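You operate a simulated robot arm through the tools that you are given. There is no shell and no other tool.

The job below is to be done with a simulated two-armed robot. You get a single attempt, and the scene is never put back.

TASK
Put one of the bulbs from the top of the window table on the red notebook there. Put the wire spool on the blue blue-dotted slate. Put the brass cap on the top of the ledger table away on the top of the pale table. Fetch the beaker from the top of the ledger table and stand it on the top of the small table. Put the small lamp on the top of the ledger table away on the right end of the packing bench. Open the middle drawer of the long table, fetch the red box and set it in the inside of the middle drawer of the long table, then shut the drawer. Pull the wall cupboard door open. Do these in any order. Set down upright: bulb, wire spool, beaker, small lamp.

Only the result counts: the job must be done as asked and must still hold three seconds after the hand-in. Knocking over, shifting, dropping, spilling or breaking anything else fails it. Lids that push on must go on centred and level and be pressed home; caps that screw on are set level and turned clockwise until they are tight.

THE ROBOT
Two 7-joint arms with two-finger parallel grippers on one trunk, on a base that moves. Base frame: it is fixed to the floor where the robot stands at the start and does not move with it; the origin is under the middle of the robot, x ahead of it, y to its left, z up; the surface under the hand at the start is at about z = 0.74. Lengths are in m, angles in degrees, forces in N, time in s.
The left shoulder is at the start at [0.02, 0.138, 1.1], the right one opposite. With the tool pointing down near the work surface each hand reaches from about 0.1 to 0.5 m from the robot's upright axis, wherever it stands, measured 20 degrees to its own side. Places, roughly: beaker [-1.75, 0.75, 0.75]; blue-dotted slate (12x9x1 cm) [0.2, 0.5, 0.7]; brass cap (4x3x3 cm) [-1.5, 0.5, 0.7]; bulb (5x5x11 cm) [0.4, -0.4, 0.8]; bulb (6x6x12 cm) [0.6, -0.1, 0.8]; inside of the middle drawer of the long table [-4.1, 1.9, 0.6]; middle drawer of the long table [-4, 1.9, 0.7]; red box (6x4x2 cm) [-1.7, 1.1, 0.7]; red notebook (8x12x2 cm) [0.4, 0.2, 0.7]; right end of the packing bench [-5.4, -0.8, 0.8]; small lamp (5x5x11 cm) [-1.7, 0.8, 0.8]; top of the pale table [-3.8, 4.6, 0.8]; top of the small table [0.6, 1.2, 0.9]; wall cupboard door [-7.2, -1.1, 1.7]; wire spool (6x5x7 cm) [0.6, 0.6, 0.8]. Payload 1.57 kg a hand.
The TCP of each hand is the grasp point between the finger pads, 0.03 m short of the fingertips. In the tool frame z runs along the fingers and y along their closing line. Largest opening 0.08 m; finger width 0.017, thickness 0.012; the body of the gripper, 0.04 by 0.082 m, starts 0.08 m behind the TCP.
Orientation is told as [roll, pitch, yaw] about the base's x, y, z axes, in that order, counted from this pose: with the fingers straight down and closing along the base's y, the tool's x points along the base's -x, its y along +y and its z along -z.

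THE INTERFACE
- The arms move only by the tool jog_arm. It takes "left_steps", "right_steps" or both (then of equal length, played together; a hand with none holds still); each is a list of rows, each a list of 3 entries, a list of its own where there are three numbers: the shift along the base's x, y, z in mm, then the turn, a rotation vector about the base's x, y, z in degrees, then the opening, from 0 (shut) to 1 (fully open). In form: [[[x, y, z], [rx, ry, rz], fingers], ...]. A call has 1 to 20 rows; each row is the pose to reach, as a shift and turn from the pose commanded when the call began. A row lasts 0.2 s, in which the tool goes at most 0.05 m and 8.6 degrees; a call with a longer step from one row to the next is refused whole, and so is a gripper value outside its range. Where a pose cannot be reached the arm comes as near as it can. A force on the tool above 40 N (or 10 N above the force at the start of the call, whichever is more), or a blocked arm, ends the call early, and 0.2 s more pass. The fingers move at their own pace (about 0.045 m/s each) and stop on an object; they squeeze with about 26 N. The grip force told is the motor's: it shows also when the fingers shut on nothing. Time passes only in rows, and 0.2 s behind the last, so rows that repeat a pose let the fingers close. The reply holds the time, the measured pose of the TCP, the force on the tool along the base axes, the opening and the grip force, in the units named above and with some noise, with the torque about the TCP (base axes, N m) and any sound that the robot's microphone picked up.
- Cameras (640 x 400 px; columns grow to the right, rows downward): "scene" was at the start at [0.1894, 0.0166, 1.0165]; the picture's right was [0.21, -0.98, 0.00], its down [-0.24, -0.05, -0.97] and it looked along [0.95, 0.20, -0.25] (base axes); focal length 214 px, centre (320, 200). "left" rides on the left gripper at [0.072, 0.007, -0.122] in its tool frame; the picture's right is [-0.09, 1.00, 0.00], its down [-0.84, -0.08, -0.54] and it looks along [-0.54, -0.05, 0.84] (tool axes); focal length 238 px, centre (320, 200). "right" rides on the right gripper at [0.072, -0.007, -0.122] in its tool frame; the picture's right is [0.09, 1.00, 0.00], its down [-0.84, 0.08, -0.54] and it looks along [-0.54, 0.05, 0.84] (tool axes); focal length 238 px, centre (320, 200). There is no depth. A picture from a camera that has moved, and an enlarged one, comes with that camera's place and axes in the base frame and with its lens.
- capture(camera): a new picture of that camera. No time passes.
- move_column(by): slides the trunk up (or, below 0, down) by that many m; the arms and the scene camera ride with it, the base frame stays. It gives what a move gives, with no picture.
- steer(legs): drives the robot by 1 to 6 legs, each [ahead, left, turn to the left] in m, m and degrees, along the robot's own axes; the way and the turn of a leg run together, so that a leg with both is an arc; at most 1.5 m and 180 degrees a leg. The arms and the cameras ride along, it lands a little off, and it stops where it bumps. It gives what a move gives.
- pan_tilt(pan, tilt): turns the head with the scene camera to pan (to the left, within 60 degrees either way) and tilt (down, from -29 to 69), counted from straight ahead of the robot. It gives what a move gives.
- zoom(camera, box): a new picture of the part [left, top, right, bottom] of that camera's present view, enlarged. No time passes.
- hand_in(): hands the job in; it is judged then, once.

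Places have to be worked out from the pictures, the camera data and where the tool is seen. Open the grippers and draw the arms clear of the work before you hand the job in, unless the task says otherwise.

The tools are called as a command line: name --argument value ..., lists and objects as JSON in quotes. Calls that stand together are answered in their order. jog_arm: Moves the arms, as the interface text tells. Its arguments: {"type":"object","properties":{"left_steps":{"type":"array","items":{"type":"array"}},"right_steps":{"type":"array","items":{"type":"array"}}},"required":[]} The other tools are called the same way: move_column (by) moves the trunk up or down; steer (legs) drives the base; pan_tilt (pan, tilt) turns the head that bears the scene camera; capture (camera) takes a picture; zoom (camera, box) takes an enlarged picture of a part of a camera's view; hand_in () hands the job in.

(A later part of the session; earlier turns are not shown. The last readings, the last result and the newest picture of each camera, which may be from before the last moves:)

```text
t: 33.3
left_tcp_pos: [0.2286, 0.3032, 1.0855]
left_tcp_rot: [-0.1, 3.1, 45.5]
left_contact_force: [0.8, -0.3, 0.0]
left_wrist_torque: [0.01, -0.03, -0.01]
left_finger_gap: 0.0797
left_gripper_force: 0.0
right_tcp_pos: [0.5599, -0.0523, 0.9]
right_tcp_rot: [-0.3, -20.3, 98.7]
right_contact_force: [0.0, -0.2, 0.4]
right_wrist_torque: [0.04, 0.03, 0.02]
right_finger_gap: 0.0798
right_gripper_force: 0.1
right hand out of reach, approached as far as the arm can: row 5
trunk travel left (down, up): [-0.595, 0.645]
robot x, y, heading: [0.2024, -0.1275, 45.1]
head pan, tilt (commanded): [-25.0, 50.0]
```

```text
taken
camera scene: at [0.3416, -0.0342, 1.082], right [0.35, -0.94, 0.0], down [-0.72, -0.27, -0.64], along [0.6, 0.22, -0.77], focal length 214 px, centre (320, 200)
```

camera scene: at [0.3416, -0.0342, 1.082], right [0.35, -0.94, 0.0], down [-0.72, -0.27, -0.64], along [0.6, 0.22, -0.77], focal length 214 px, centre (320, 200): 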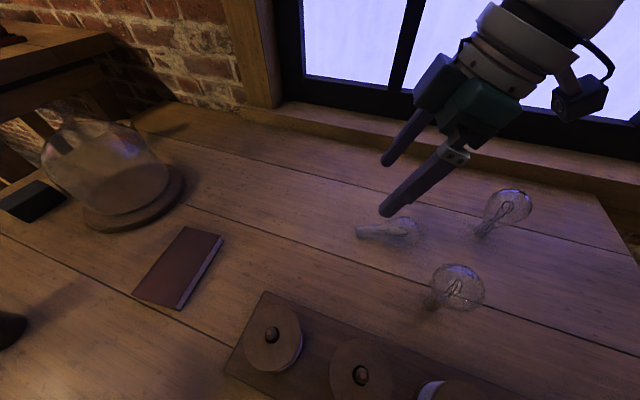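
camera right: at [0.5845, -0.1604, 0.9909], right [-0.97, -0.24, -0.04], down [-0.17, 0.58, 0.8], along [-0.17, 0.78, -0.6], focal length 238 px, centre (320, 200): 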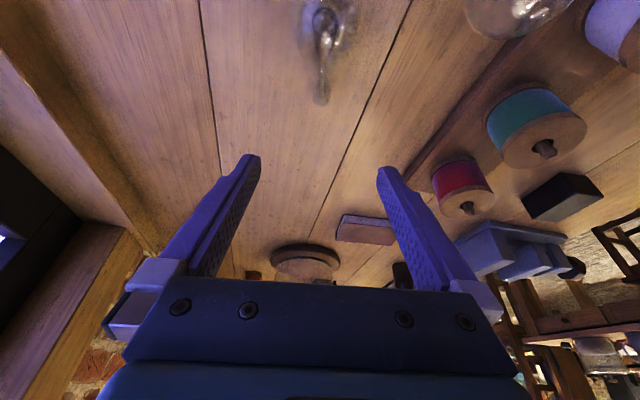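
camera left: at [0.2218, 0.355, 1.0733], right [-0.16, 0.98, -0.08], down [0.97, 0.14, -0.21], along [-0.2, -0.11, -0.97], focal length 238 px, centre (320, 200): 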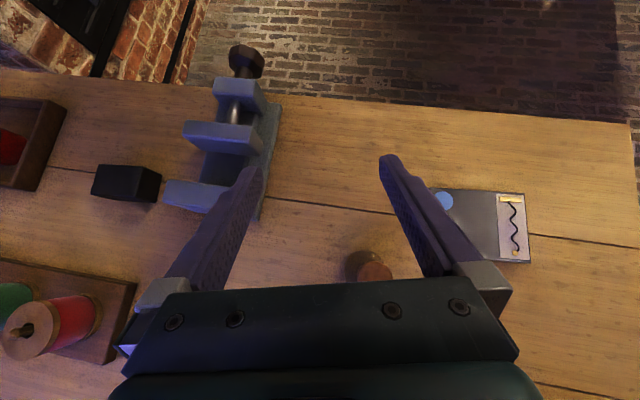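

From the wrist view the neck end is at (0.559, -0.022) and the globe at (0.571, -0.095). I lower so the fingertips straddle the neck about 2 cm from its end, stopping just above the table.

jog_arm --right_steps '[[[3, 1, -30], [0, 0, 0], 1], [[3, 1, -60], [0, 0, 0], 1], [[3, 1, -90], [0, 0, 0], 1], [[3, 1, -110], [0, 0, 0], 1], [[3, 1, -124], [0, 0, 0], 1], [[3, 1, -124], [0, 0, 0], 1]]'

capture --camera "right"

zoom --camera "scene" --box '[320, 150, 500, 270]'

```text
t: 34.7
left_tcp_pos: [0.2274, 0.3022, 1.086]
left_tcp_rot: [0.0, 3.1, 45.4]
left_contact_force: [1.2, 2.2, 0.5]
left_wrist_torque: [0.03, 0.01, -0.02]
left_finger_gap: 0.08
left_gripper_force: 0.0
right_tcp_pos: [0.564, -0.0527, 0.7763]
right_tcp_rot: [-0.1, -20.2, 98.8]
right_contact_force: [0.0, 0.5, -0.1]
right_wrist_torque: [-0.01, 0.02, 0.01]
right_finger_gap: 0.0801
right_gripper_force: 0.1
trunk travel left (down, up): [-0.595, 0.645]
robot x, y, heading: [0.1962, -0.1322, 45.0]
head pan, tilt (commanded): [-25.0, 50.0]
```

```text
taken
camera right: at [0.5863, -0.1598, 0.8654], right [-0.97, -0.24, -0.03], down [-0.17, 0.58, 0.8], along [-0.17, 0.78, -0.6], focal length 238 px, centre (320, 200)
```

right: 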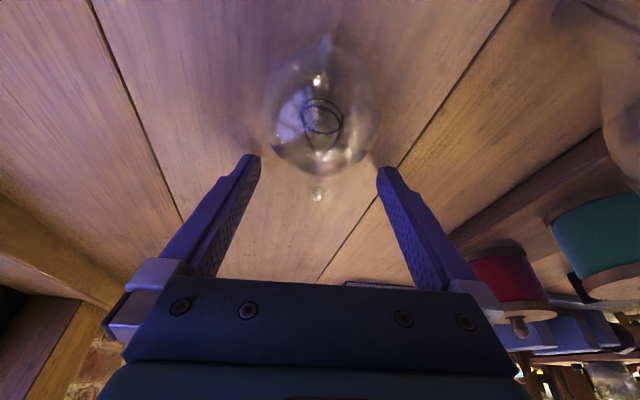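

```text
3.33 times, centred on (410, 210) of scene
camera zoom: at [0.3413, -0.0345, 1.0819], right [0.35, -0.94, 0.0], down [-0.72, -0.27, -0.64], along [0.6, 0.22, -0.77], focal length 715 px, centre (20, 167)
```

zoom: 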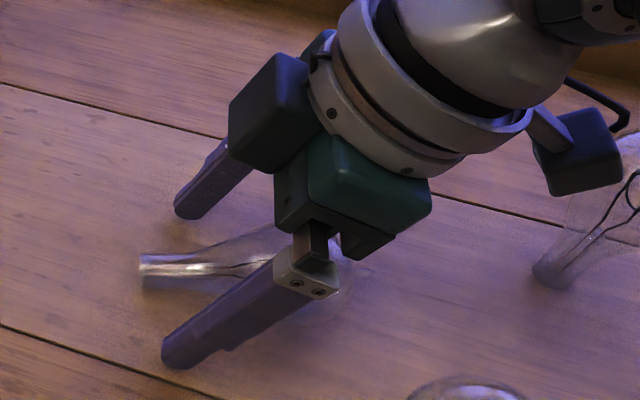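

The fingertips straddle the neck and are centred on it. I lower 4 mm more and close fully.

jog_arm --right_steps '[[[0, 0, -4], [0, 0, 0], 1], [[0, 0, -4], [0, 0, 0], 0.6], [[0, 0, -4], [0, 0, 0], 0.3], [[0, 0, -4], [0, 0, 0], 0], [[0, 0, -4], [0, 0, 0], 0], [[0, 0, -4], [0, 0, 0], 0]]'

zoom --camera "scene" --box '[320, 150, 500, 270]'

capture --camera "right"

```text
t: 36.1
left_tcp_pos: [0.228, 0.3035, 1.0863]
left_tcp_rot: [0.0, 3.0, 45.4]
left_contact_force: [0.2, -0.8, -0.6]
left_wrist_torque: [0.04, 0.01, -0.01]
left_finger_gap: 0.0804
left_gripper_force: 0.0
right_tcp_pos: [0.562, -0.0507, 0.7713]
right_tcp_rot: [0.0, -20.3, 98.7]
right_contact_force: [0.1, 0.3, 0.5]
right_wrist_torque: [0.03, -0.01, -0.03]
right_finger_gap: 0.0178
right_gripper_force: 24.3
trunk travel left (down, up): [-0.595, 0.645]
robot x, y, heading: [0.203, -0.1298, 45.2]
head pan, tilt (commanded): [-25.0, 50.0]
```

```text
3.33 times, centred on (410, 210) of scene
camera zoom: at [0.3413, -0.0345, 1.0819], right [0.35, -0.94, 0.0], down [-0.72, -0.27, -0.64], along [0.6, 0.22, -0.77], focal length 715 px, centre (20, 167)
```

zoom: 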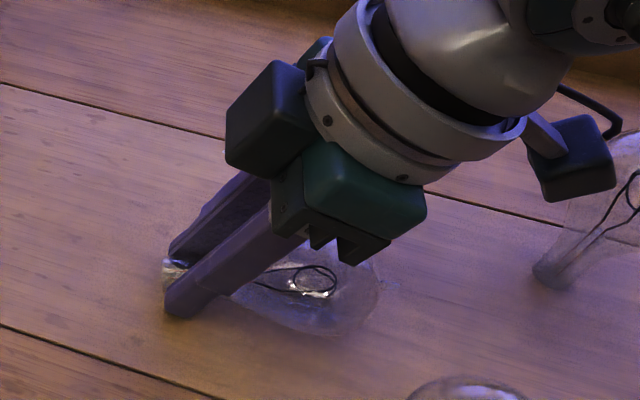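

```text
taken
camera right: at [0.5862, -0.1596, 0.8617], right [-0.97, -0.23, -0.03], down [-0.17, 0.58, 0.8], along [-0.17, 0.78, -0.6], focal length 238 px, centre (320, 200)
```

right: 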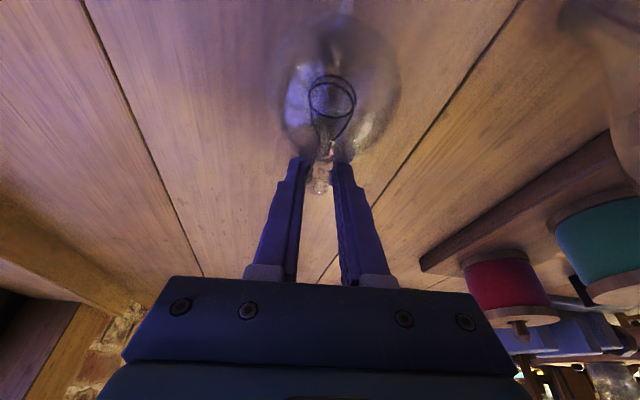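

Neck is gripped at 17.8 mm with 24 N. I lift slowly and watch.

jog_arm --right_steps '[[[0, 0, 5], [0, 0, 0], 0], [[0, 0, 15], [0, 0, 0], 0], [[0, 0, 30], [0, 0, 0], 0], [[0, 0, 45], [0, 0, 0], 0], [[0, 0, 60], [0, 0, 0], 0], [[0, 0, 60], [0, 0, 0], 0]]'

capture --camera "scene"

capture --camera "right"

```text
t: 37.5
left_tcp_pos: [0.2278, 0.3036, 1.0849]
left_tcp_rot: [0.0, 3.2, 45.5]
left_contact_force: [0.5, 0.5, 0.5]
left_wrist_torque: [0.01, 0.03, -0.02]
left_finger_gap: 0.0799
left_gripper_force: 0.1
right_tcp_pos: [0.5634, -0.052, 0.8298]
right_tcp_rot: [0.0, -20.3, 98.7]
right_contact_force: [0.1, -0.2, -0.2]
right_wrist_torque: [0.0, -0.01, 0.01]
right_finger_gap: 0.0179
right_gripper_force: 26.6
trunk travel left (down, up): [-0.595, 0.645]
robot x, y, heading: [0.1997, -0.1324, 45.1]
head pan, tilt (commanded): [-25.0, 50.0]
```

```text
taken
camera scene: at [0.3413, -0.0345, 1.0819], right [0.35, -0.94, 0.0], down [-0.72, -0.27, -0.64], along [0.6, 0.22, -0.77], focal length 214 px, centre (320, 200)
```

scene: 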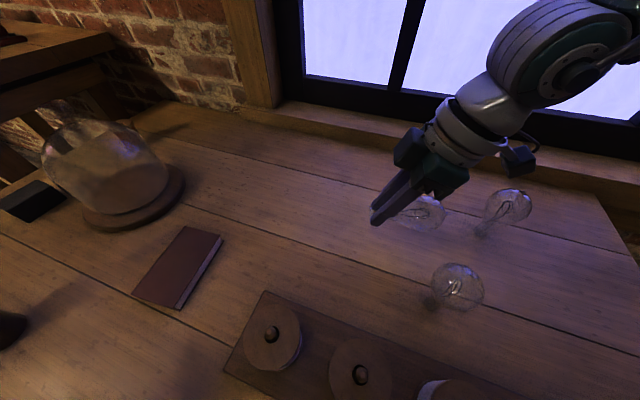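

```text
taken
camera right: at [0.5864, -0.1605, 0.9212], right [-0.97, -0.23, -0.03], down [-0.17, 0.58, 0.8], along [-0.17, 0.78, -0.6], focal length 238 px, centre (320, 200)
```

right: 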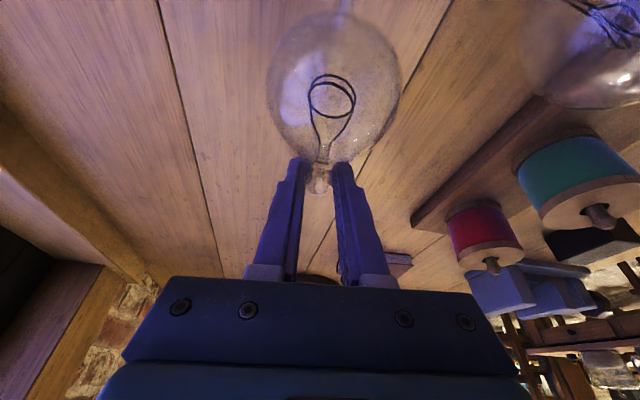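

The bulb is held by the neck. I raise it clear and then look at its direction relative to the hand.

jog_arm --right_steps '[[[-15, 10, 30], [0, 0, 0], 0], [[-30, 20, 60], [0, 0, 0], 0], [[-45, 30, 90], [0, 0, 0], 0], [[-60, 40, 120], [0, 0, 0], 0], [[-80, 50, 150], [0, 0, 0], 0], [[-80, 50, 150], [0, 0, 0], 0]]'

pan_tilt --pan -10 --tilt 15

capture --camera "scene"

capture --camera "right"

```text
t: 38.9
left_tcp_pos: [0.2275, 0.3027, 1.0854]
left_tcp_rot: [0.1, 3.1, 45.4]
left_contact_force: [0.1, 0.3, 0.4]
left_wrist_torque: [0.01, -0.01, -0.02]
left_finger_gap: 0.0799
left_gripper_force: 0.1
right_tcp_pos: [0.4823, -0.0027, 0.9805]
right_tcp_rot: [-0.3, -20.2, 98.7]
right_contact_force: [-0.4, 0.5, -0.6]
right_wrist_torque: [0.05, 0.01, -0.03]
right_finger_gap: 0.0177
right_gripper_force: 26.0
trunk travel left (down, up): [-0.595, 0.645]
robot x, y, heading: [0.199, -0.1288, 45.2]
head pan, tilt (commanded): [-25.0, 50.0]
```

```text
t: 40.0
left_tcp_pos: [0.227, 0.3035, 1.086]
left_tcp_rot: [0.0, 3.1, 45.4]
left_contact_force: [0.4, -0.5, -0.9]
left_wrist_torque: [0.0, 0.01, 0.0]
left_finger_gap: 0.0799
left_gripper_force: 0.1
right_tcp_pos: [0.4831, -0.0022, 0.9808]
right_tcp_rot: [-0.1, -20.2, 98.7]
right_contact_force: [0.0, 0.6, -0.5]
right_wrist_torque: [-0.01, 0.0, 0.0]
right_finger_gap: 0.0181
right_gripper_force: 25.3
trunk travel left (down, up): [-0.595, 0.645]
robot x, y, heading: [0.2019, -0.1297, 45.2]
head pan, tilt (commanded): [-10.0, 15.0]
```

```text
taken
camera scene: at [0.3453, -0.0073, 1.1355], right [0.58, -0.82, 0.0], down [-0.21, -0.15, -0.97], along [0.79, 0.56, -0.26], focal length 214 px, centre (320, 200)
```

scene: 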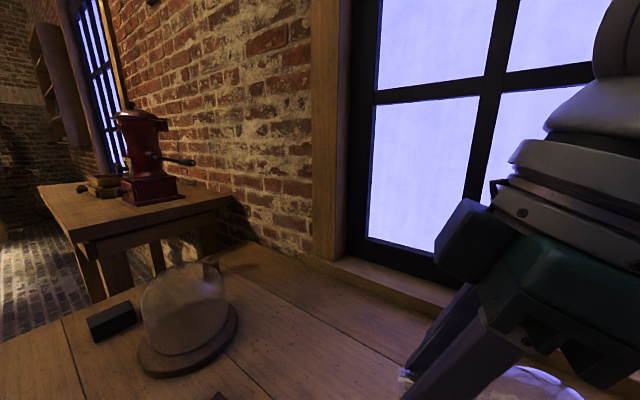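

```text
taken
camera right: at [0.5066, -0.1108, 1.071], right [-0.97, -0.23, -0.03], down [-0.17, 0.58, 0.8], along [-0.17, 0.78, -0.6], focal length 238 px, centre (320, 200)
```

right: 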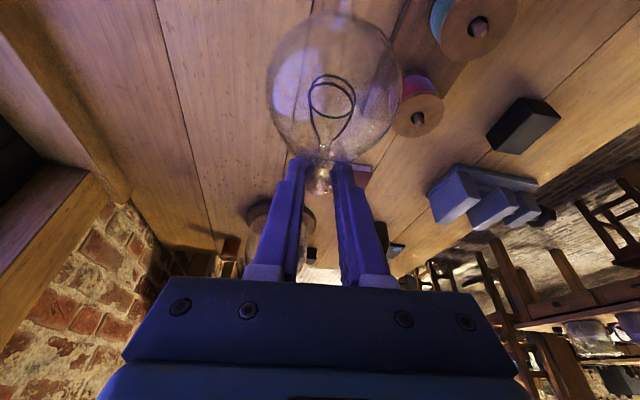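

The bulb is firmly held, but righting it from this grip would need an awkward wrist pose, so I may have to regrasp it. Before choosing where the robot can stand, I use the left hand's camera to look back at the robot's own body.

jog_arm --left_steps '[[[20, 20, 10], [-5.6, 5.6, 0], 1], [[40, 40, 20], [-11.2, 11.2, 0], 1], [[60, 60, 30], [-16.8, 16.8, 0], 1], [[70, 70, 40], [-22.4, 22.4, 0], 1], [[70, 70, 40], [-28, 28, 0], 1], [[70, 70, 40], [-33.6, 33.6, 0], 1], [[70, 70, 40], [-38, 38, 0], 1]]'

capture --camera "left"

```text
t: 40.8
left_tcp_pos: [0.2578, 0.3036, 1.0488]
left_tcp_rot: [0.0, 32.9, 45.3]
left_contact_force: [0.1, 0.0, -0.8]
left_wrist_torque: [-0.03, 0.01, -0.01]
left_finger_gap: 0.08
left_gripper_force: 0.1
left hand out of reach, approached as far as the arm can: row 3, 4
right_tcp_pos: [0.4828, -0.0026, 0.9804]
right_tcp_rot: [-0.3, -20.2, 98.6]
right_contact_force: [-0.2, 0.2, -0.6]
right_wrist_torque: [0.0, 0.01, 0.02]
right_finger_gap: 0.0179
right_gripper_force: 25.7
trunk travel left (down, up): [-0.595, 0.645]
robot x, y, heading: [0.1983, -0.1298, 45.4]
head pan, tilt (commanded): [-10.0, 15.0]
stopped in row 4 (left hand): the arm was blocked; the commanded pose is now the measured one
```

```text
taken
camera left: at [0.2552, 0.3124, 1.1907], right [-0.65, 0.76, -0.05], down [0.76, 0.65, 0.0], along [0.03, -0.04, -1.0], focal length 238 px, centre (320, 200)
```

left: 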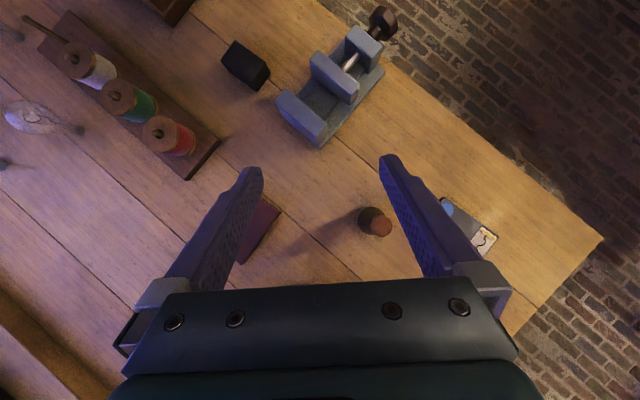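

No torso shows over the table there. I measure the bulb's angle in the hand with the head camera.

pan_tilt --pan -40 --tilt 45

capture --camera "scene"

```text
t: 41.8
left_tcp_pos: [0.2567, 0.303, 1.049]
left_tcp_rot: [0.1, 32.8, 45.3]
left_contact_force: [-1.0, -0.9, -0.2]
left_wrist_torque: [0.01, -0.01, 0.0]
left_finger_gap: 0.08
left_gripper_force: 0.0
right_tcp_pos: [0.4837, -0.0034, 0.9801]
right_tcp_rot: [0.0, -20.2, 98.7]
right_contact_force: [-0.2, 0.0, -0.8]
right_wrist_torque: [0.0, 0.0, 0.0]
right_finger_gap: 0.0181
right_gripper_force: 26.3
trunk travel left (down, up): [-0.595, 0.645]
robot x, y, heading: [0.2012, -0.1302, 45.4]
head pan, tilt (commanded): [-40.0, 45.0]
```

```text
taken
camera scene: at [0.3501, -0.0537, 1.0889], right [0.09, -1.0, 0.0], down [-0.7, -0.07, -0.71], along [0.7, 0.07, -0.71], focal length 214 px, centre (320, 200)
```

scene: 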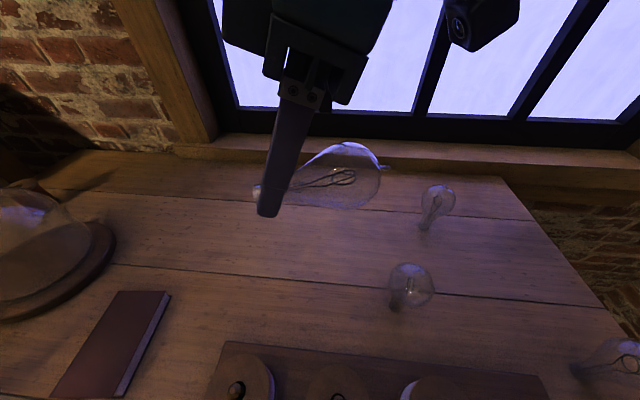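

The bulb's axis makes about 60° with the tool's back direction, so it will be upright with the hand tilted about 60° pointing sideways. I turn the base back to heading 0 and shift it toward the notebook, after lifting the left hand a bit.

jog_arm --left_steps '[[[0, 0, 15], [3.5, -3.5, 0], 1], [[-10, 10, 30], [7, -7, 0], 1], [[-20, 20, 50], [10.5, -10.5, 0], 1], [[-30, 30, 70], [14, -14, 0], 1], [[-30, 30, 70], [14, -14, 0], 1]]'

steer --legs '[[0, 0, -45.4]]'

steer --legs '[[-0.1, 0.2, 0]]'

```text
t: 43.2
left_tcp_pos: [0.2193, 0.3217, 1.0788]
left_tcp_rot: [0.6, 20.5, 44.9]
left_contact_force: [-0.1, -0.1, -0.8]
left_wrist_torque: [0.0, 0.0, 0.01]
left_finger_gap: 0.0797
left_gripper_force: 0.0
right_tcp_pos: [0.4838, -0.0039, 0.9804]
right_tcp_rot: [-0.2, -20.1, 98.7]
right_contact_force: [-0.4, 0.6, -0.7]
right_wrist_torque: [0.03, 0.03, -0.01]
right_finger_gap: 0.018
right_gripper_force: 26.2
trunk travel left (down, up): [-0.595, 0.645]
robot x, y, heading: [0.1995, -0.1293, 45.1]
head pan, tilt (commanded): [-40.0, 45.0]
stopped in row 5 (left hand): the arm was blocked; the commanded pose is now the measured one
```

```text
t: 45.7
left_tcp_pos: [0.5348, 0.1729, 1.0789]
left_tcp_rot: [0.5, 20.4, -0.6]
left_contact_force: [0.8, 0.5, -0.2]
left_wrist_torque: [-0.03, -0.02, 0.02]
left_finger_gap: 0.0799
left_gripper_force: 0.1
right_tcp_pos: [0.4887, -0.2424, 0.9812]
right_tcp_rot: [-0.1, -20.2, 53.1]
right_contact_force: [0.1, 0.7, 0.6]
right_wrist_torque: [0.03, 0.01, 0.02]
right_finger_gap: 0.018
right_gripper_force: 25.9
trunk travel left (down, up): [-0.595, 0.645]
robot x, y, heading: [0.198, -0.1325, -0.4]
head pan, tilt (commanded): [-40.0, 45.0]
```

```text
t: 47.4
left_tcp_pos: [0.4379, 0.374, 1.0785]
left_tcp_rot: [0.6, 20.4, -0.8]
left_contact_force: [0.3, 0.4, -0.4]
left_wrist_torque: [0.05, -0.01, 0.0]
left_finger_gap: 0.0803
left_gripper_force: 0.0
right_tcp_pos: [0.3909, -0.0427, 0.9795]
right_tcp_rot: [-0.1, -20.2, 53.0]
right_contact_force: [0.2, 0.5, -0.1]
right_wrist_torque: [-0.01, -0.04, 0.04]
right_finger_gap: 0.0179
right_gripper_force: 25.8
trunk travel left (down, up): [-0.595, 0.645]
robot x, y, heading: [0.1005, 0.0684, 0.1]
head pan, tilt (commanded): [-40.0, 45.0]
```

Robot at (0.10, 0.07), heading 0; the bulb is still held. I unwind the wrist to neutral yaw.

jog_arm --right_steps '[[[0, 5, 5], [0, 0, -7.6], 0], [[0, 10, 10], [0, 0, -15.2], 0], [[0, 15, 15], [0, 0, -22.8], 0], [[0, 20, 20], [0, 0, -30.4], 0], [[0, 25, 20], [0, 0, -38], 0], [[0, 30, 20], [0, 0, -45.6], 0], [[0, 35, 20], [0, 0, -53], 0], [[0, 35, 20], [0, 0, -53], 0]]'

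jog_arm --right_steps '[[[0, 0, 0], [0, 6.5, 0], 0], [[0, 0, 0], [0, 13, 0], 0], [[0, 0, 0], [0, 20, 0], 0], [[0, 0, 0], [0, 20, 0], 0]]'

```text
t: 49.0
left_tcp_pos: [0.4387, 0.3733, 1.0781]
left_tcp_rot: [0.6, 20.6, -0.8]
left_contact_force: [0.0, -0.2, 0.5]
left_wrist_torque: [0.01, -0.01, -0.01]
left_finger_gap: 0.0799
left_gripper_force: 0.2
right_tcp_pos: [0.3921, -0.0115, 0.9997]
right_tcp_rot: [-1.3, -20.2, 1.3]
right_contact_force: [1.8, -4.1, -2.2]
right_wrist_torque: [0.58, 0.1, 0.6]
right_finger_gap: 0.0179
right_gripper_force: 26.7
trunk travel left (down, up): [-0.595, 0.645]
robot x, y, heading: [0.1004, 0.0727, -0.5]
head pan, tilt (commanded): [-40.0, 45.0]
stopped in row 8 (right hand): the force on the tool passed its limit at 61 N (the readings are from after the stop); the commanded pose is now the measured one
```

```text
t: 50.0
left_tcp_pos: [0.4379, 0.375, 1.0789]
left_tcp_rot: [0.5, 20.5, -0.8]
left_contact_force: [0.2, -0.4, -0.7]
left_wrist_torque: [-0.02, -0.04, 0.0]
left_finger_gap: 0.0798
left_gripper_force: 0.0
right_tcp_pos: [0.3928, -0.0109, 1.001]
right_tcp_rot: [-0.7, -0.3, 1.2]
right_contact_force: [-0.2, 0.8, -0.9]
right_wrist_torque: [0.03, 0.0, 0.0]
right_finger_gap: 0.0178
right_gripper_force: 26.1
trunk travel left (down, up): [-0.595, 0.645]
robot x, y, heading: [0.1043, 0.0718, -0.3]
head pan, tilt (commanded): [-40.0, 45.0]
```

The hand's camera touched the head (61 N), but the bulb is still held. I check the view, and move the hand away from the head before yawing further.

jog_arm --right_steps '[[[15, -10, -10], [0, 0, 0], 0], [[30, -20, -20], [0, 0, 0], 0], [[40, -30, -20], [0, 0, 0], 0], [[40, -30, -20], [0, 0, 0], 0]]'

capture --camera "right"

capture --camera "scene"

```text
t: 51.0
left_tcp_pos: [0.4377, 0.3732, 1.0787]
left_tcp_rot: [0.6, 20.4, -0.8]
left_contact_force: [0.7, 0.5, 0.2]
left_wrist_torque: [-0.03, 0.01, 0.03]
left_finger_gap: 0.08
left_gripper_force: 0.0
right_tcp_pos: [0.4323, -0.0417, 0.9801]
right_tcp_rot: [-0.7, -0.3, 1.2]
right_contact_force: [0.2, 0.1, -0.4]
right_wrist_torque: [0.0, -0.04, 0.02]
right_finger_gap: 0.0178
right_gripper_force: 25.9
trunk travel left (down, up): [-0.595, 0.645]
robot x, y, heading: [0.1019, 0.0699, -0.3]
head pan, tilt (commanded): [-40.0, 45.0]
```

```text
taken
camera right: at [0.3601, -0.0484, 1.1029], right [-0.11, 0.99, -0.01], down [0.83, 0.1, 0.55], along [0.54, 0.05, -0.84], focal length 238 px, centre (320, 200)
```

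right: 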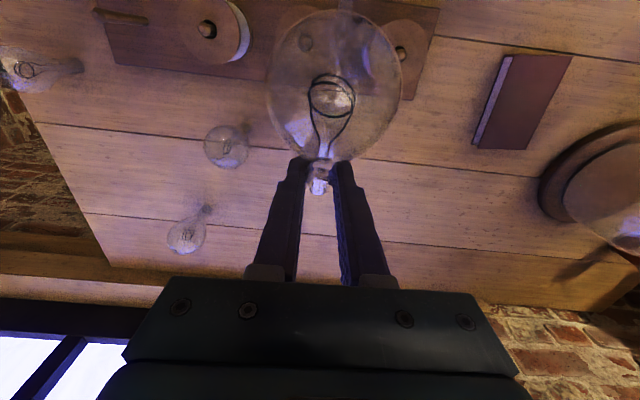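

```text
taken
camera scene: at [0.2626, 0.0152, 1.0888], right [-0.65, -0.76, 0.0], down [-0.54, 0.46, -0.71], along [0.54, -0.46, -0.71], focal length 214 px, centre (320, 200)
```

scene: 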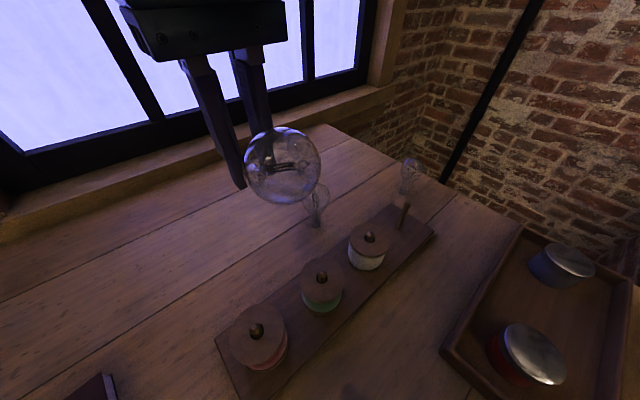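

The bulb sits unchanged in the grip. Now I yaw the right hand by -90° in the air.

jog_arm --right_steps '[[[0, 0, 0], [0, 0, -8.2], 0], [[0, 0, 0], [0, 0, -16.4], 0], [[0, 0, 0], [0, 0, -24.6], 0], [[-5, 0, 0], [0, 0, -32.8], 0], [[-10, 0, 0], [0, 0, -41], 0], [[-15, 0, 0], [0, 0, -49.2], 0], [[-20, 0, 0], [0, 0, -57.4], 0], [[-25, 0, 0], [0, 0, -65.6], 0], [[-30, 0, 0], [0, 0, -73.8], 0], [[-35, 0, 0], [0, 0, -82], 0], [[-40, 0, 0], [0, 0, -90], 0], [[-40, 0, 0], [0, 0, -90], 0]]'

```text
t: 53.6
left_tcp_pos: [0.4373, 0.3739, 1.0786]
left_tcp_rot: [0.6, 20.4, -0.9]
left_contact_force: [0.0, 0.0, 0.8]
left_wrist_torque: [0.01, 0.04, 0.02]
left_finger_gap: 0.0799
left_gripper_force: 0.0
right_tcp_pos: [0.393, -0.0424, 0.98]
right_tcp_rot: [-0.6, -0.3, -88.9]
right_contact_force: [0.1, -0.5, -0.8]
right_wrist_torque: [-0.02, 0.03, 0.04]
right_finger_gap: 0.0177
right_gripper_force: 25.9
trunk travel left (down, up): [-0.595, 0.645]
robot x, y, heading: [0.1007, 0.073, -0.3]
head pan, tilt (commanded): [-40.0, 45.0]
```

Yaw −90° is reachable. Now I roll the hand +60° about x so that the bulb comes upright.

jog_arm --right_steps '[[[0, 12, 0], [7.5, 0, 0], 0], [[0, 24, 0], [15, 0, 0], 0], [[0, 36, 0], [22.5, 0, 0], 0], [[0, 48, 0], [30, 0, 0], 0], [[0, 60, 0], [37.5, 0, 0], 0], [[0, 72, 0], [45, 0, 0], 0], [[0, 84, 0], [52.5, 0, 0], 0], [[0, 96, 0], [60, 0, 0], 0], [[0, 96, 0], [60, 0, 0], 0]]'

pan_tilt --pan 5 --tilt 35

capture --camera "scene"

capture --camera "right"

```text
t: 55.6
left_tcp_pos: [0.4377, 0.3752, 1.0787]
left_tcp_rot: [0.6, 20.3, -0.9]
left_contact_force: [-0.6, 0.2, -0.4]
left_wrist_torque: [0.0, 0.01, 0.0]
left_finger_gap: 0.0803
left_gripper_force: 0.0
right_tcp_pos: [0.3909, 0.0551, 0.9811]
right_tcp_rot: [1.3, 59.7, -87.6]
right_contact_force: [0.0, 0.0, -1.2]
right_wrist_torque: [0.01, 0.0, 0.0]
right_finger_gap: 0.0178
right_gripper_force: 25.9
trunk travel left (down, up): [-0.595, 0.645]
robot x, y, heading: [0.1, 0.0739, -0.3]
head pan, tilt (commanded): [-40.0, 45.0]
```

```text
t: 56.7
left_tcp_pos: [0.4389, 0.3728, 1.0792]
left_tcp_rot: [0.5, 20.4, -0.8]
left_contact_force: [-0.4, 0.5, -0.5]
left_wrist_torque: [0.0, -0.01, 0.01]
left_finger_gap: 0.0801
left_gripper_force: 0.0
right_tcp_pos: [0.391, 0.0545, 0.9795]
right_tcp_rot: [1.3, 59.6, -87.7]
right_contact_force: [0.5, -0.8, 0.1]
right_wrist_torque: [-0.04, -0.02, 0.01]
right_finger_gap: 0.0177
right_gripper_force: 26.1
trunk travel left (down, up): [-0.595, 0.645]
robot x, y, heading: [0.1007, 0.0727, -0.3]
head pan, tilt (commanded): [5.0, 35.0]
```

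```text
taken
camera scene: at [0.2884, 0.0749, 1.1036], right [0.08, -1.0, 0.0], down [-0.57, -0.05, -0.82], along [0.82, 0.06, -0.57], focal length 214 px, centre (320, 200)
```

scene: 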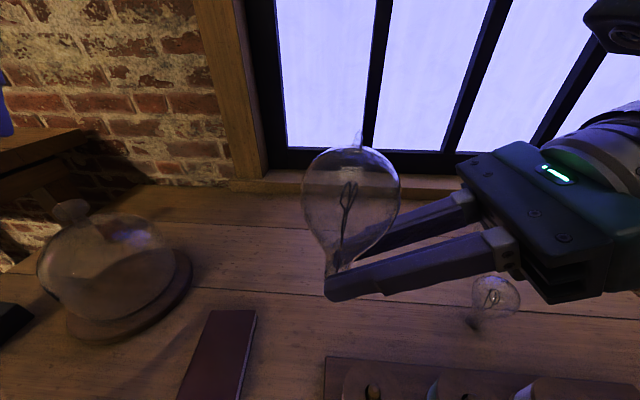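

```text
taken
camera right: at [0.3855, -0.0149, 1.1044], right [0.99, 0.07, 0.09], down [0.1, -0.89, -0.45], along [0.05, 0.45, -0.89], focal length 238 px, centre (320, 200)
```

right: 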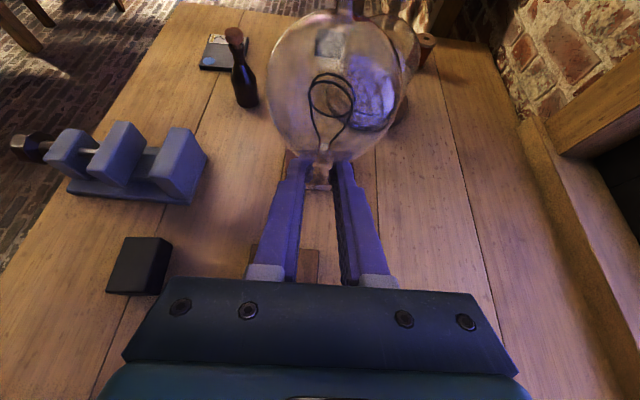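

The bulb is nearly upright. I zoom in to measure its lean.

zoom --camera "scene" --box '[270, 120, 430, 320]'

zoom --camera "right" --box '[240, 0, 420, 220]'

```text
2.00 times, centred on (350, 220) of scene
camera zoom: at [0.2884, 0.0749, 1.1036], right [0.08, -1.0, 0.0], down [-0.57, -0.05, -0.82], along [0.82, 0.06, -0.57], focal length 429 px, centre (260, 160)
```

zoom: 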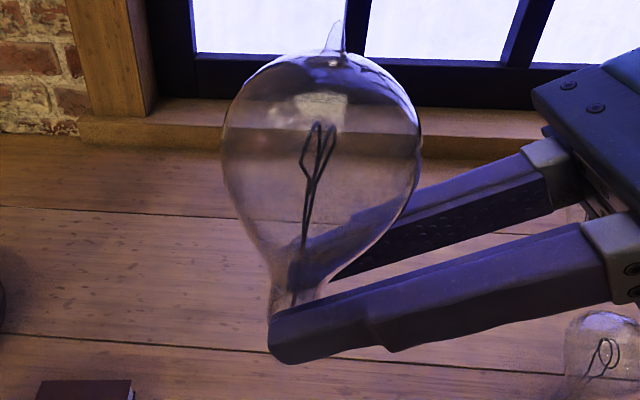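

```text
1.82 times, centred on (330, 110) of right
camera zoom: at [0.3855, -0.0149, 1.1044], right [0.99, 0.07, 0.09], down [0.1, -0.89, -0.45], along [0.05, 0.45, -0.89], focal length 433 px, centre (302, 364)
```

zoom: 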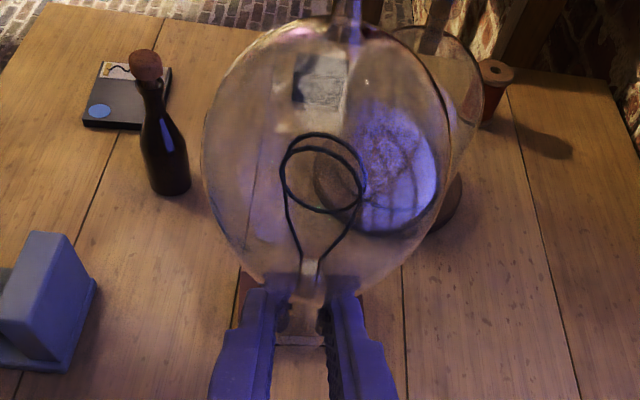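

The bulb leans about 5° toward −y and 2° toward +x. I correct that and move it over the notebook.

jog_arm --right_steps '[[[0, 20, 0], [-2.5, -1, 0], 0], [[0, 45, 0], [-5, -2, 0], 0], [[-1, 70, 0], [-5, -2, 0], 0], [[-2, 95, 0], [-5, -2, 0], 0], [[-3, 120, 0], [-5, -2, 0], 0], [[-3, 135, -10], [-5, -2, 0], 0], [[-3, 135, -20], [-5, -2, 0], 0], [[-3, 135, -20], [-5, -2, 0], 0]]'

pan_tilt --pan 25 --tilt 40

capture --camera "scene"

capture --camera "right"

capture --camera "left"

```text
t: 58.5
left_tcp_pos: [0.4378, 0.3756, 1.079]
left_tcp_rot: [0.5, 20.4, -0.8]
left_contact_force: [-0.5, -0.1, -0.5]
left_wrist_torque: [-0.02, 0.0, 0.0]
left_finger_gap: 0.0801
left_gripper_force: 0.0
right_tcp_pos: [0.3894, 0.1899, 0.9596]
right_tcp_rot: [4.3, 54.5, -85.1]
right_contact_force: [-0.2, -0.1, -0.2]
right_wrist_torque: [0.01, -0.01, 0.02]
right_finger_gap: 0.0179
right_gripper_force: 26.9
trunk travel left (down, up): [-0.595, 0.645]
robot x, y, heading: [0.1052, 0.0672, -0.5]
head pan, tilt (commanded): [5.0, 35.0]
```

```text
t: 59.4
left_tcp_pos: [0.4381, 0.3736, 1.0792]
left_tcp_rot: [0.6, 20.4, -0.8]
left_contact_force: [-0.4, 0.3, 0.5]
left_wrist_torque: [-0.01, 0.03, 0.02]
left_finger_gap: 0.0798
left_gripper_force: 0.1
right_tcp_pos: [0.3895, 0.1885, 0.9601]
right_tcp_rot: [4.4, 54.5, -85.1]
right_contact_force: [0.4, -0.2, -0.3]
right_wrist_torque: [-0.02, 0.01, -0.02]
right_finger_gap: 0.0175
right_gripper_force: 25.7
trunk travel left (down, up): [-0.595, 0.645]
robot x, y, heading: [0.1053, 0.0718, -0.3]
head pan, tilt (commanded): [25.0, 40.0]
```

```text
taken
camera scene: at [0.278, 0.1032, 1.0961], right [0.42, -0.91, 0.0], down [-0.58, -0.27, -0.77], along [0.7, 0.32, -0.64], focal length 214 px, centre (320, 200)
```

scene: 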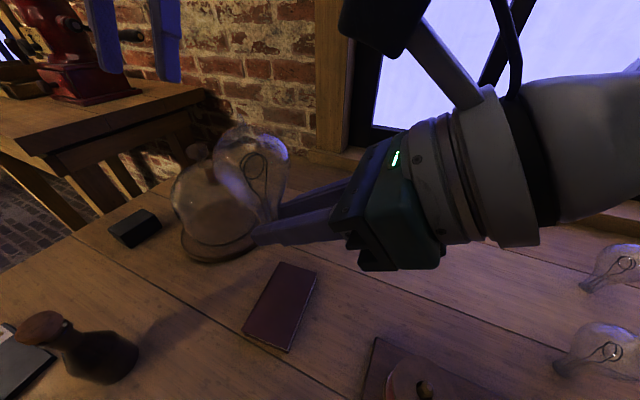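

```text
taken
camera right: at [0.3781, 0.1305, 1.0891], right [0.99, 0.08, 0.12], down [0.12, -0.92, -0.36], along [0.08, 0.37, -0.92], focal length 238 px, centre (320, 200)
```

right: 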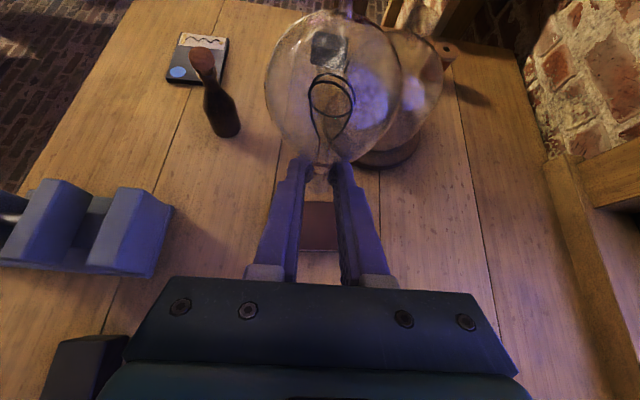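

```text
taken
camera left: at [0.4113, 0.3799, 1.2184], right [0.1, 0.99, -0.02], down [0.97, -0.1, 0.21], along [0.21, -0.04, -0.98], focal length 238 px, centre (320, 200)
```

left: 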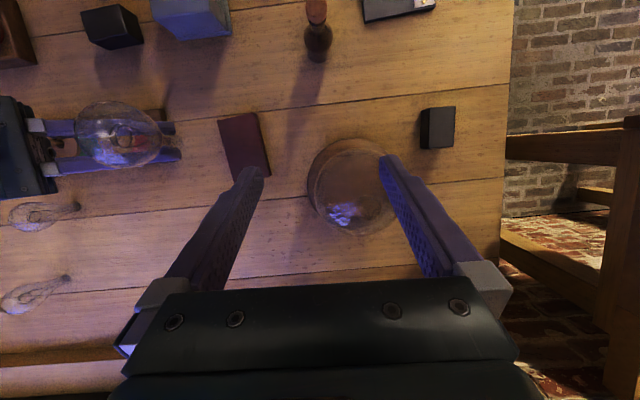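

The notebook centre is at about (0.390, 0.218) from both the left and head cameras. I zoom to check the bulb's lean again.

zoom --camera "scene" --box '[180, 110, 340, 260]'

zoom --camera "left" --box '[0, 70, 280, 220]'

```text
2.67 times, centred on (260, 185) of scene
camera zoom: at [0.278, 0.1032, 1.0961], right [0.42, -0.91, 0.0], down [-0.58, -0.27, -0.77], along [0.7, 0.32, -0.64], focal length 572 px, centre (480, 240)
```

zoom: 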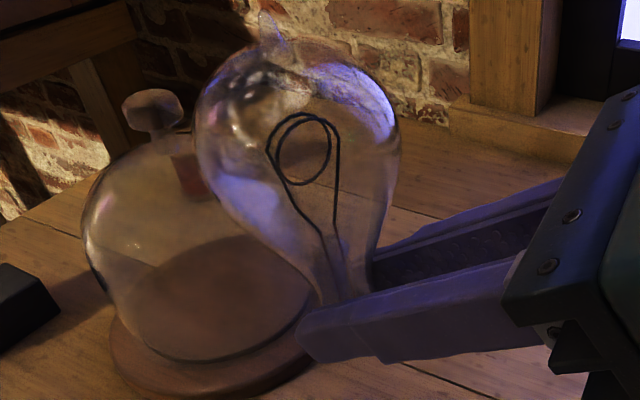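

```text
2.29 times, centred on (140, 145) of left
camera zoom: at [0.4113, 0.3799, 1.2184], right [0.1, 0.99, -0.02], down [0.97, -0.1, 0.21], along [0.21, -0.04, -0.98], focal length 545 px, centre (731, 326)
```

zoom: 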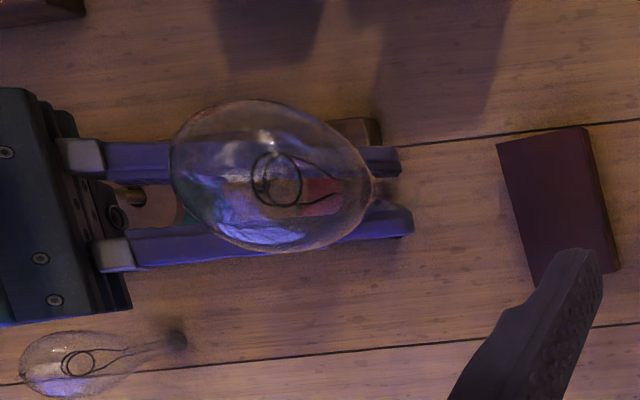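

Lean is now within about 2–3°. I apply a small correction, shift 12 mm left to the notebook's centre and start down.

jog_arm --right_steps '[[[0, 6, 0], [0.5, 0.8, 0], 0], [[0, 12, -10], [1, 1.5, 0], 0], [[0, 12, -35], [1, 1.5, 0], 0], [[0, 12, -60], [1, 1.5, 0], 0], [[0, 12, -85], [1, 1.5, 0], 0], [[0, 12, -110], [1, 1.5, 0], 0], [[0, 12, -130], [1, 1.5, 0], 0], [[0, 12, -140], [1, 1.5, 0], 0], [[0, 12, -140], [1, 1.5, 0], 0]]'

capture --camera "scene"

capture --camera "left"

```text
t: 61.4
left_tcp_pos: [0.4379, 0.3746, 1.0789]
left_tcp_rot: [0.5, 20.4, -0.9]
left_contact_force: [0.2, 0.4, -0.6]
left_wrist_torque: [0.02, -0.01, 0.01]
left_finger_gap: 0.0801
left_gripper_force: 0.1
right_tcp_pos: [0.3891, 0.2018, 0.8201]
right_tcp_rot: [1.9, 55.6, -87.1]
right_contact_force: [0.6, 0.2, -0.5]
right_wrist_torque: [0.0, -0.05, 0.01]
right_finger_gap: 0.0174
right_gripper_force: 25.8
trunk travel left (down, up): [-0.595, 0.645]
robot x, y, heading: [0.1027, 0.0685, -0.7]
head pan, tilt (commanded): [25.0, 40.0]
```

```text
taken
camera scene: at [0.278, 0.1033, 1.096], right [0.42, -0.91, 0.0], down [-0.58, -0.27, -0.77], along [0.7, 0.32, -0.64], focal length 214 px, centre (320, 200)
```

scene: 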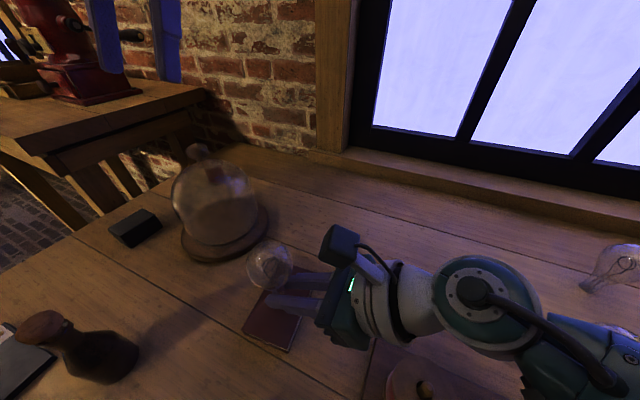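

```text
taken
camera left: at [0.4113, 0.3798, 1.2184], right [0.1, 0.99, -0.02], down [0.97, -0.1, 0.21], along [0.21, -0.04, -0.98], focal length 238 px, centre (320, 200)
```

left: 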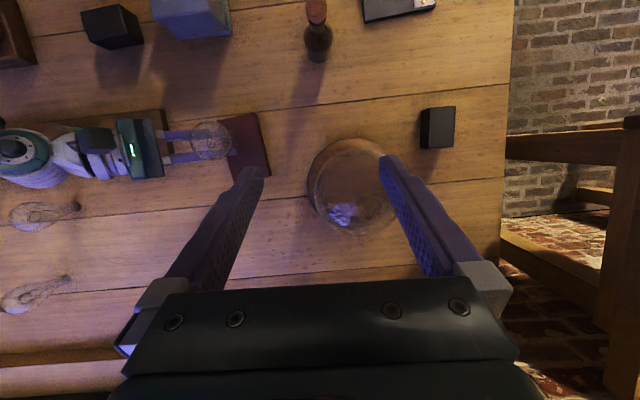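

zoom --camera "scene" --box '[220, 220, 360, 360]'

zoom --camera "left" --box '[150, 90, 290, 200]'

```text
2.86 times, centred on (290, 290) of scene
camera zoom: at [0.278, 0.1033, 1.096], right [0.42, -0.91, 0.0], down [-0.58, -0.27, -0.77], along [0.7, 0.32, -0.64], focal length 613 px, centre (406, -57)
```

zoom: 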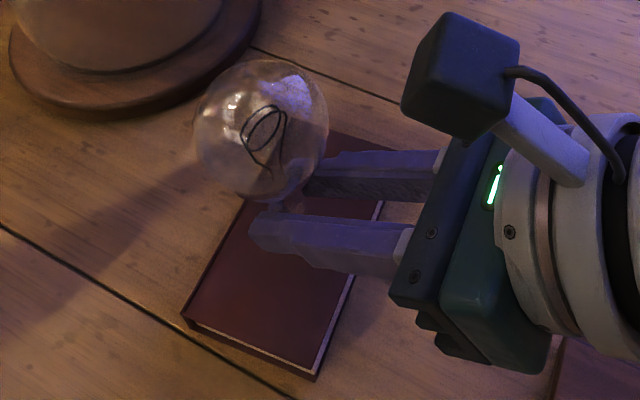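

```text
3.64 times, centred on (220, 145) of left
camera zoom: at [0.4113, 0.3798, 1.2184], right [0.1, 0.99, -0.02], down [0.97, -0.1, 0.21], along [0.21, -0.04, -0.98], focal length 867 px, centre (684, 400)
```

zoom: 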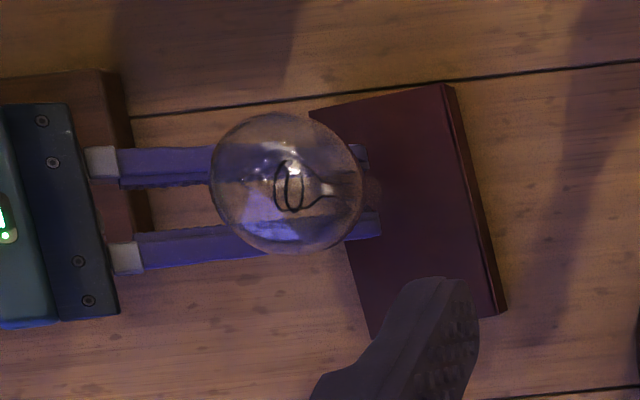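

The bulb is vertical within about 2° and sits roughly 1 cm from the notebook's centre (0.398, 0.229). I shift it and lower toward contact.

jog_arm --right_steps '[[[3, 4, -5], [0, 0, 0], 0], [[6, 8, -10], [0, 0, 0], 0], [[6, 8, -16], [0, 0, 0], 0], [[6, 8, -22], [0, 0, 0], 0], [[6, 8, -22], [0, 0, 0], 0]]'

zoom --camera "scene" --box '[220, 220, 360, 360]'

```text
t: 62.6
left_tcp_pos: [0.4378, 0.3743, 1.0784]
left_tcp_rot: [0.5, 20.5, -0.8]
left_contact_force: [-0.3, -1.0, 0.3]
left_wrist_torque: [-0.01, -0.03, 0.0]
left_finger_gap: 0.0801
left_gripper_force: 0.1
right_tcp_pos: [0.3934, 0.2098, 0.7972]
right_tcp_rot: [1.9, 55.7, -87.1]
right_contact_force: [-0.1, -0.2, -0.7]
right_wrist_torque: [-0.02, -0.04, 0.01]
right_finger_gap: 0.0175
right_gripper_force: 25.4
trunk travel left (down, up): [-0.595, 0.645]
robot x, y, heading: [0.1016, 0.0715, -0.5]
head pan, tilt (commanded): [25.0, 40.0]
```

```text
2.86 times, centred on (290, 290) of scene
camera zoom: at [0.278, 0.1033, 1.096], right [0.42, -0.91, 0.0], down [-0.58, -0.27, -0.77], along [0.7, 0.32, -0.64], focal length 613 px, centre (406, -57)
```

zoom: 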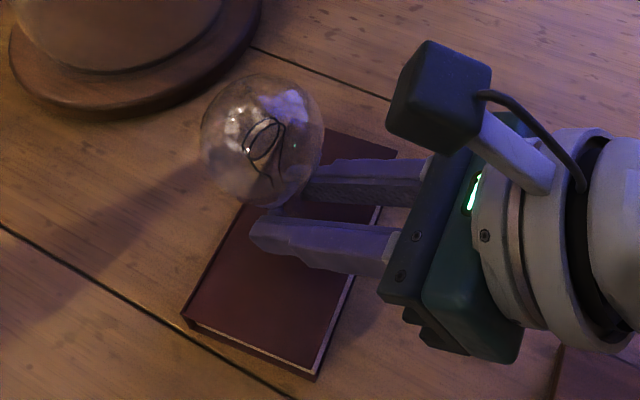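

No contact yet; I go down in small steps, checking the force.

jog_arm --right_steps '[[[0, 0, -2], [0, 0, 0], 0], [[0, 0, -4], [0, 0, 0], 0], [[0, 0, -4], [0, 0, 0], 0]]'

jog_arm --right_steps '[[[0, 0, -1.5], [0, 0, 0], 0], [[0, 0, -3], [0, 0, 0], 0], [[0, 0, -3], [0, 0, 0], 0]]'

```text
t: 63.4
left_tcp_pos: [0.4378, 0.3739, 1.078]
left_tcp_rot: [0.7, 20.4, -0.8]
left_contact_force: [0.1, 1.1, 0.1]
left_wrist_torque: [0.03, -0.02, 0.0]
left_finger_gap: 0.08
left_gripper_force: 0.1
right_tcp_pos: [0.3952, 0.2098, 0.7938]
right_tcp_rot: [2.0, 55.6, -87.2]
right_contact_force: [0.0, 0.0, -0.5]
right_wrist_torque: [-0.02, -0.01, -0.02]
right_finger_gap: 0.0177
right_gripper_force: 25.9
trunk travel left (down, up): [-0.595, 0.645]
robot x, y, heading: [0.1074, 0.0765, -0.2]
head pan, tilt (commanded): [25.0, 40.0]
```

```text
t: 64.2
left_tcp_pos: [0.4383, 0.374, 1.0773]
left_tcp_rot: [0.6, 20.4, -0.8]
left_contact_force: [0.3, -0.9, -0.4]
left_wrist_torque: [-0.01, -0.02, -0.03]
left_finger_gap: 0.0798
left_gripper_force: 0.1
right_tcp_pos: [0.3949, 0.2099, 0.7906]
right_tcp_rot: [2.0, 55.6, -87.1]
right_contact_force: [0.1, -0.1, 0.6]
right_wrist_torque: [-0.01, 0.0, 0.0]
right_finger_gap: 0.0177
right_gripper_force: 26.0
trunk travel left (down, up): [-0.595, 0.645]
robot x, y, heading: [0.0995, 0.0714, -0.2]
head pan, tilt (commanded): [25.0, 40.0]
```

Still no contact at TCP z 0.7906; I keep lowering in small steps.

jog_arm --right_steps '[[[0, 0, -1.5], [0, 0, 0], 0], [[0, 0, -3], [0, 0, 0], 0], [[0, 0, -3], [0, 0, 0], 0]]'

zoom --camera "scene" --box '[230, 240, 330, 320]'

zoom --camera "right" --box '[240, 60, 420, 240]'

```text
t: 65.0
left_tcp_pos: [0.4388, 0.3738, 1.0785]
left_tcp_rot: [0.6, 20.3, -0.8]
left_contact_force: [0.1, 0.4, -0.2]
left_wrist_torque: [0.01, 0.02, -0.01]
left_finger_gap: 0.0801
left_gripper_force: 0.1
right_tcp_pos: [0.3945, 0.2111, 0.7865]
right_tcp_rot: [1.9, 55.6, -87.1]
right_contact_force: [-0.5, 0.7, 0.0]
right_wrist_torque: [-0.01, 0.02, 0.02]
right_finger_gap: 0.0178
right_gripper_force: 25.8
trunk travel left (down, up): [-0.595, 0.645]
robot x, y, heading: [0.0991, 0.0701, -0.4]
head pan, tilt (commanded): [25.0, 40.0]
```

```text
5.00 times, centred on (280, 280) of scene
camera zoom: at [0.278, 0.1033, 1.096], right [0.42, -0.91, 0.0], down [-0.58, -0.27, -0.77], along [0.7, 0.32, -0.64], focal length 1072 px, centre (520, -200)
```

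zoom: 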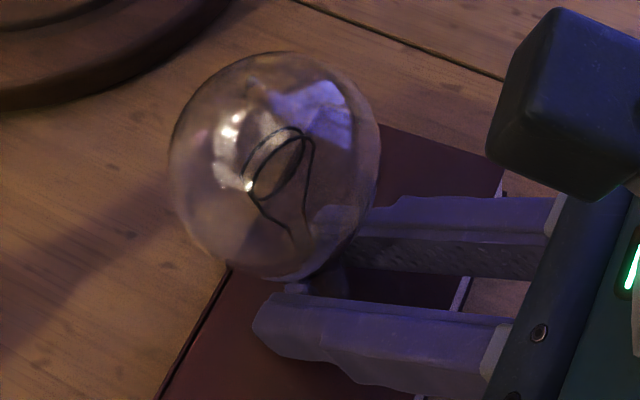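

```text
2.22 times, centred on (330, 150) of right
camera zoom: at [0.3882, 0.1488, 0.9168], right [0.99, 0.08, 0.09], down [0.11, -0.92, -0.38], along [0.06, 0.39, -0.92], focal length 530 px, centre (298, 311)
```

zoom: 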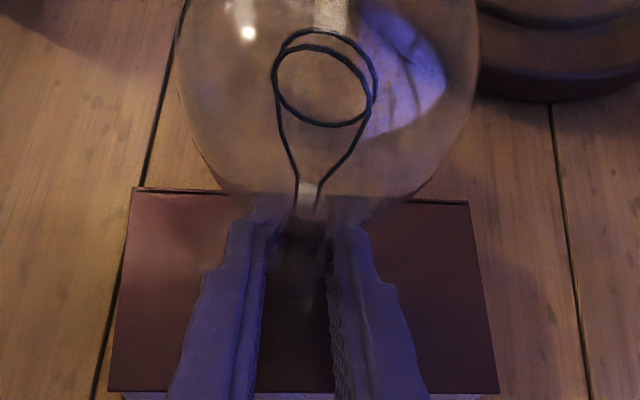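

No contact force yet; continuing down in 1.5 mm steps.

jog_arm --right_steps '[[[0, 0, -1.5], [0, 0, 0], 0], [[0, 0, -3], [0, 0, 0], 0], [[0, 0, -3], [0, 0, 0], 0]]'

```text
t: 65.8
left_tcp_pos: [0.4383, 0.3737, 1.0789]
left_tcp_rot: [0.5, 20.5, -0.7]
left_contact_force: [0.2, -0.1, 0.2]
left_wrist_torque: [0.02, 0.01, 0.0]
left_finger_gap: 0.0799
left_gripper_force: 0.0
right_tcp_pos: [0.3961, 0.2086, 0.7855]
right_tcp_rot: [1.9, 55.6, -87.1]
right_contact_force: [0.8, -0.7, 0.6]
right_wrist_torque: [-0.03, 0.0, -0.02]
right_finger_gap: 0.0176
right_gripper_force: 25.8
trunk travel left (down, up): [-0.595, 0.645]
robot x, y, heading: [0.1012, 0.0717, -0.6]
head pan, tilt (commanded): [25.0, 40.0]
```

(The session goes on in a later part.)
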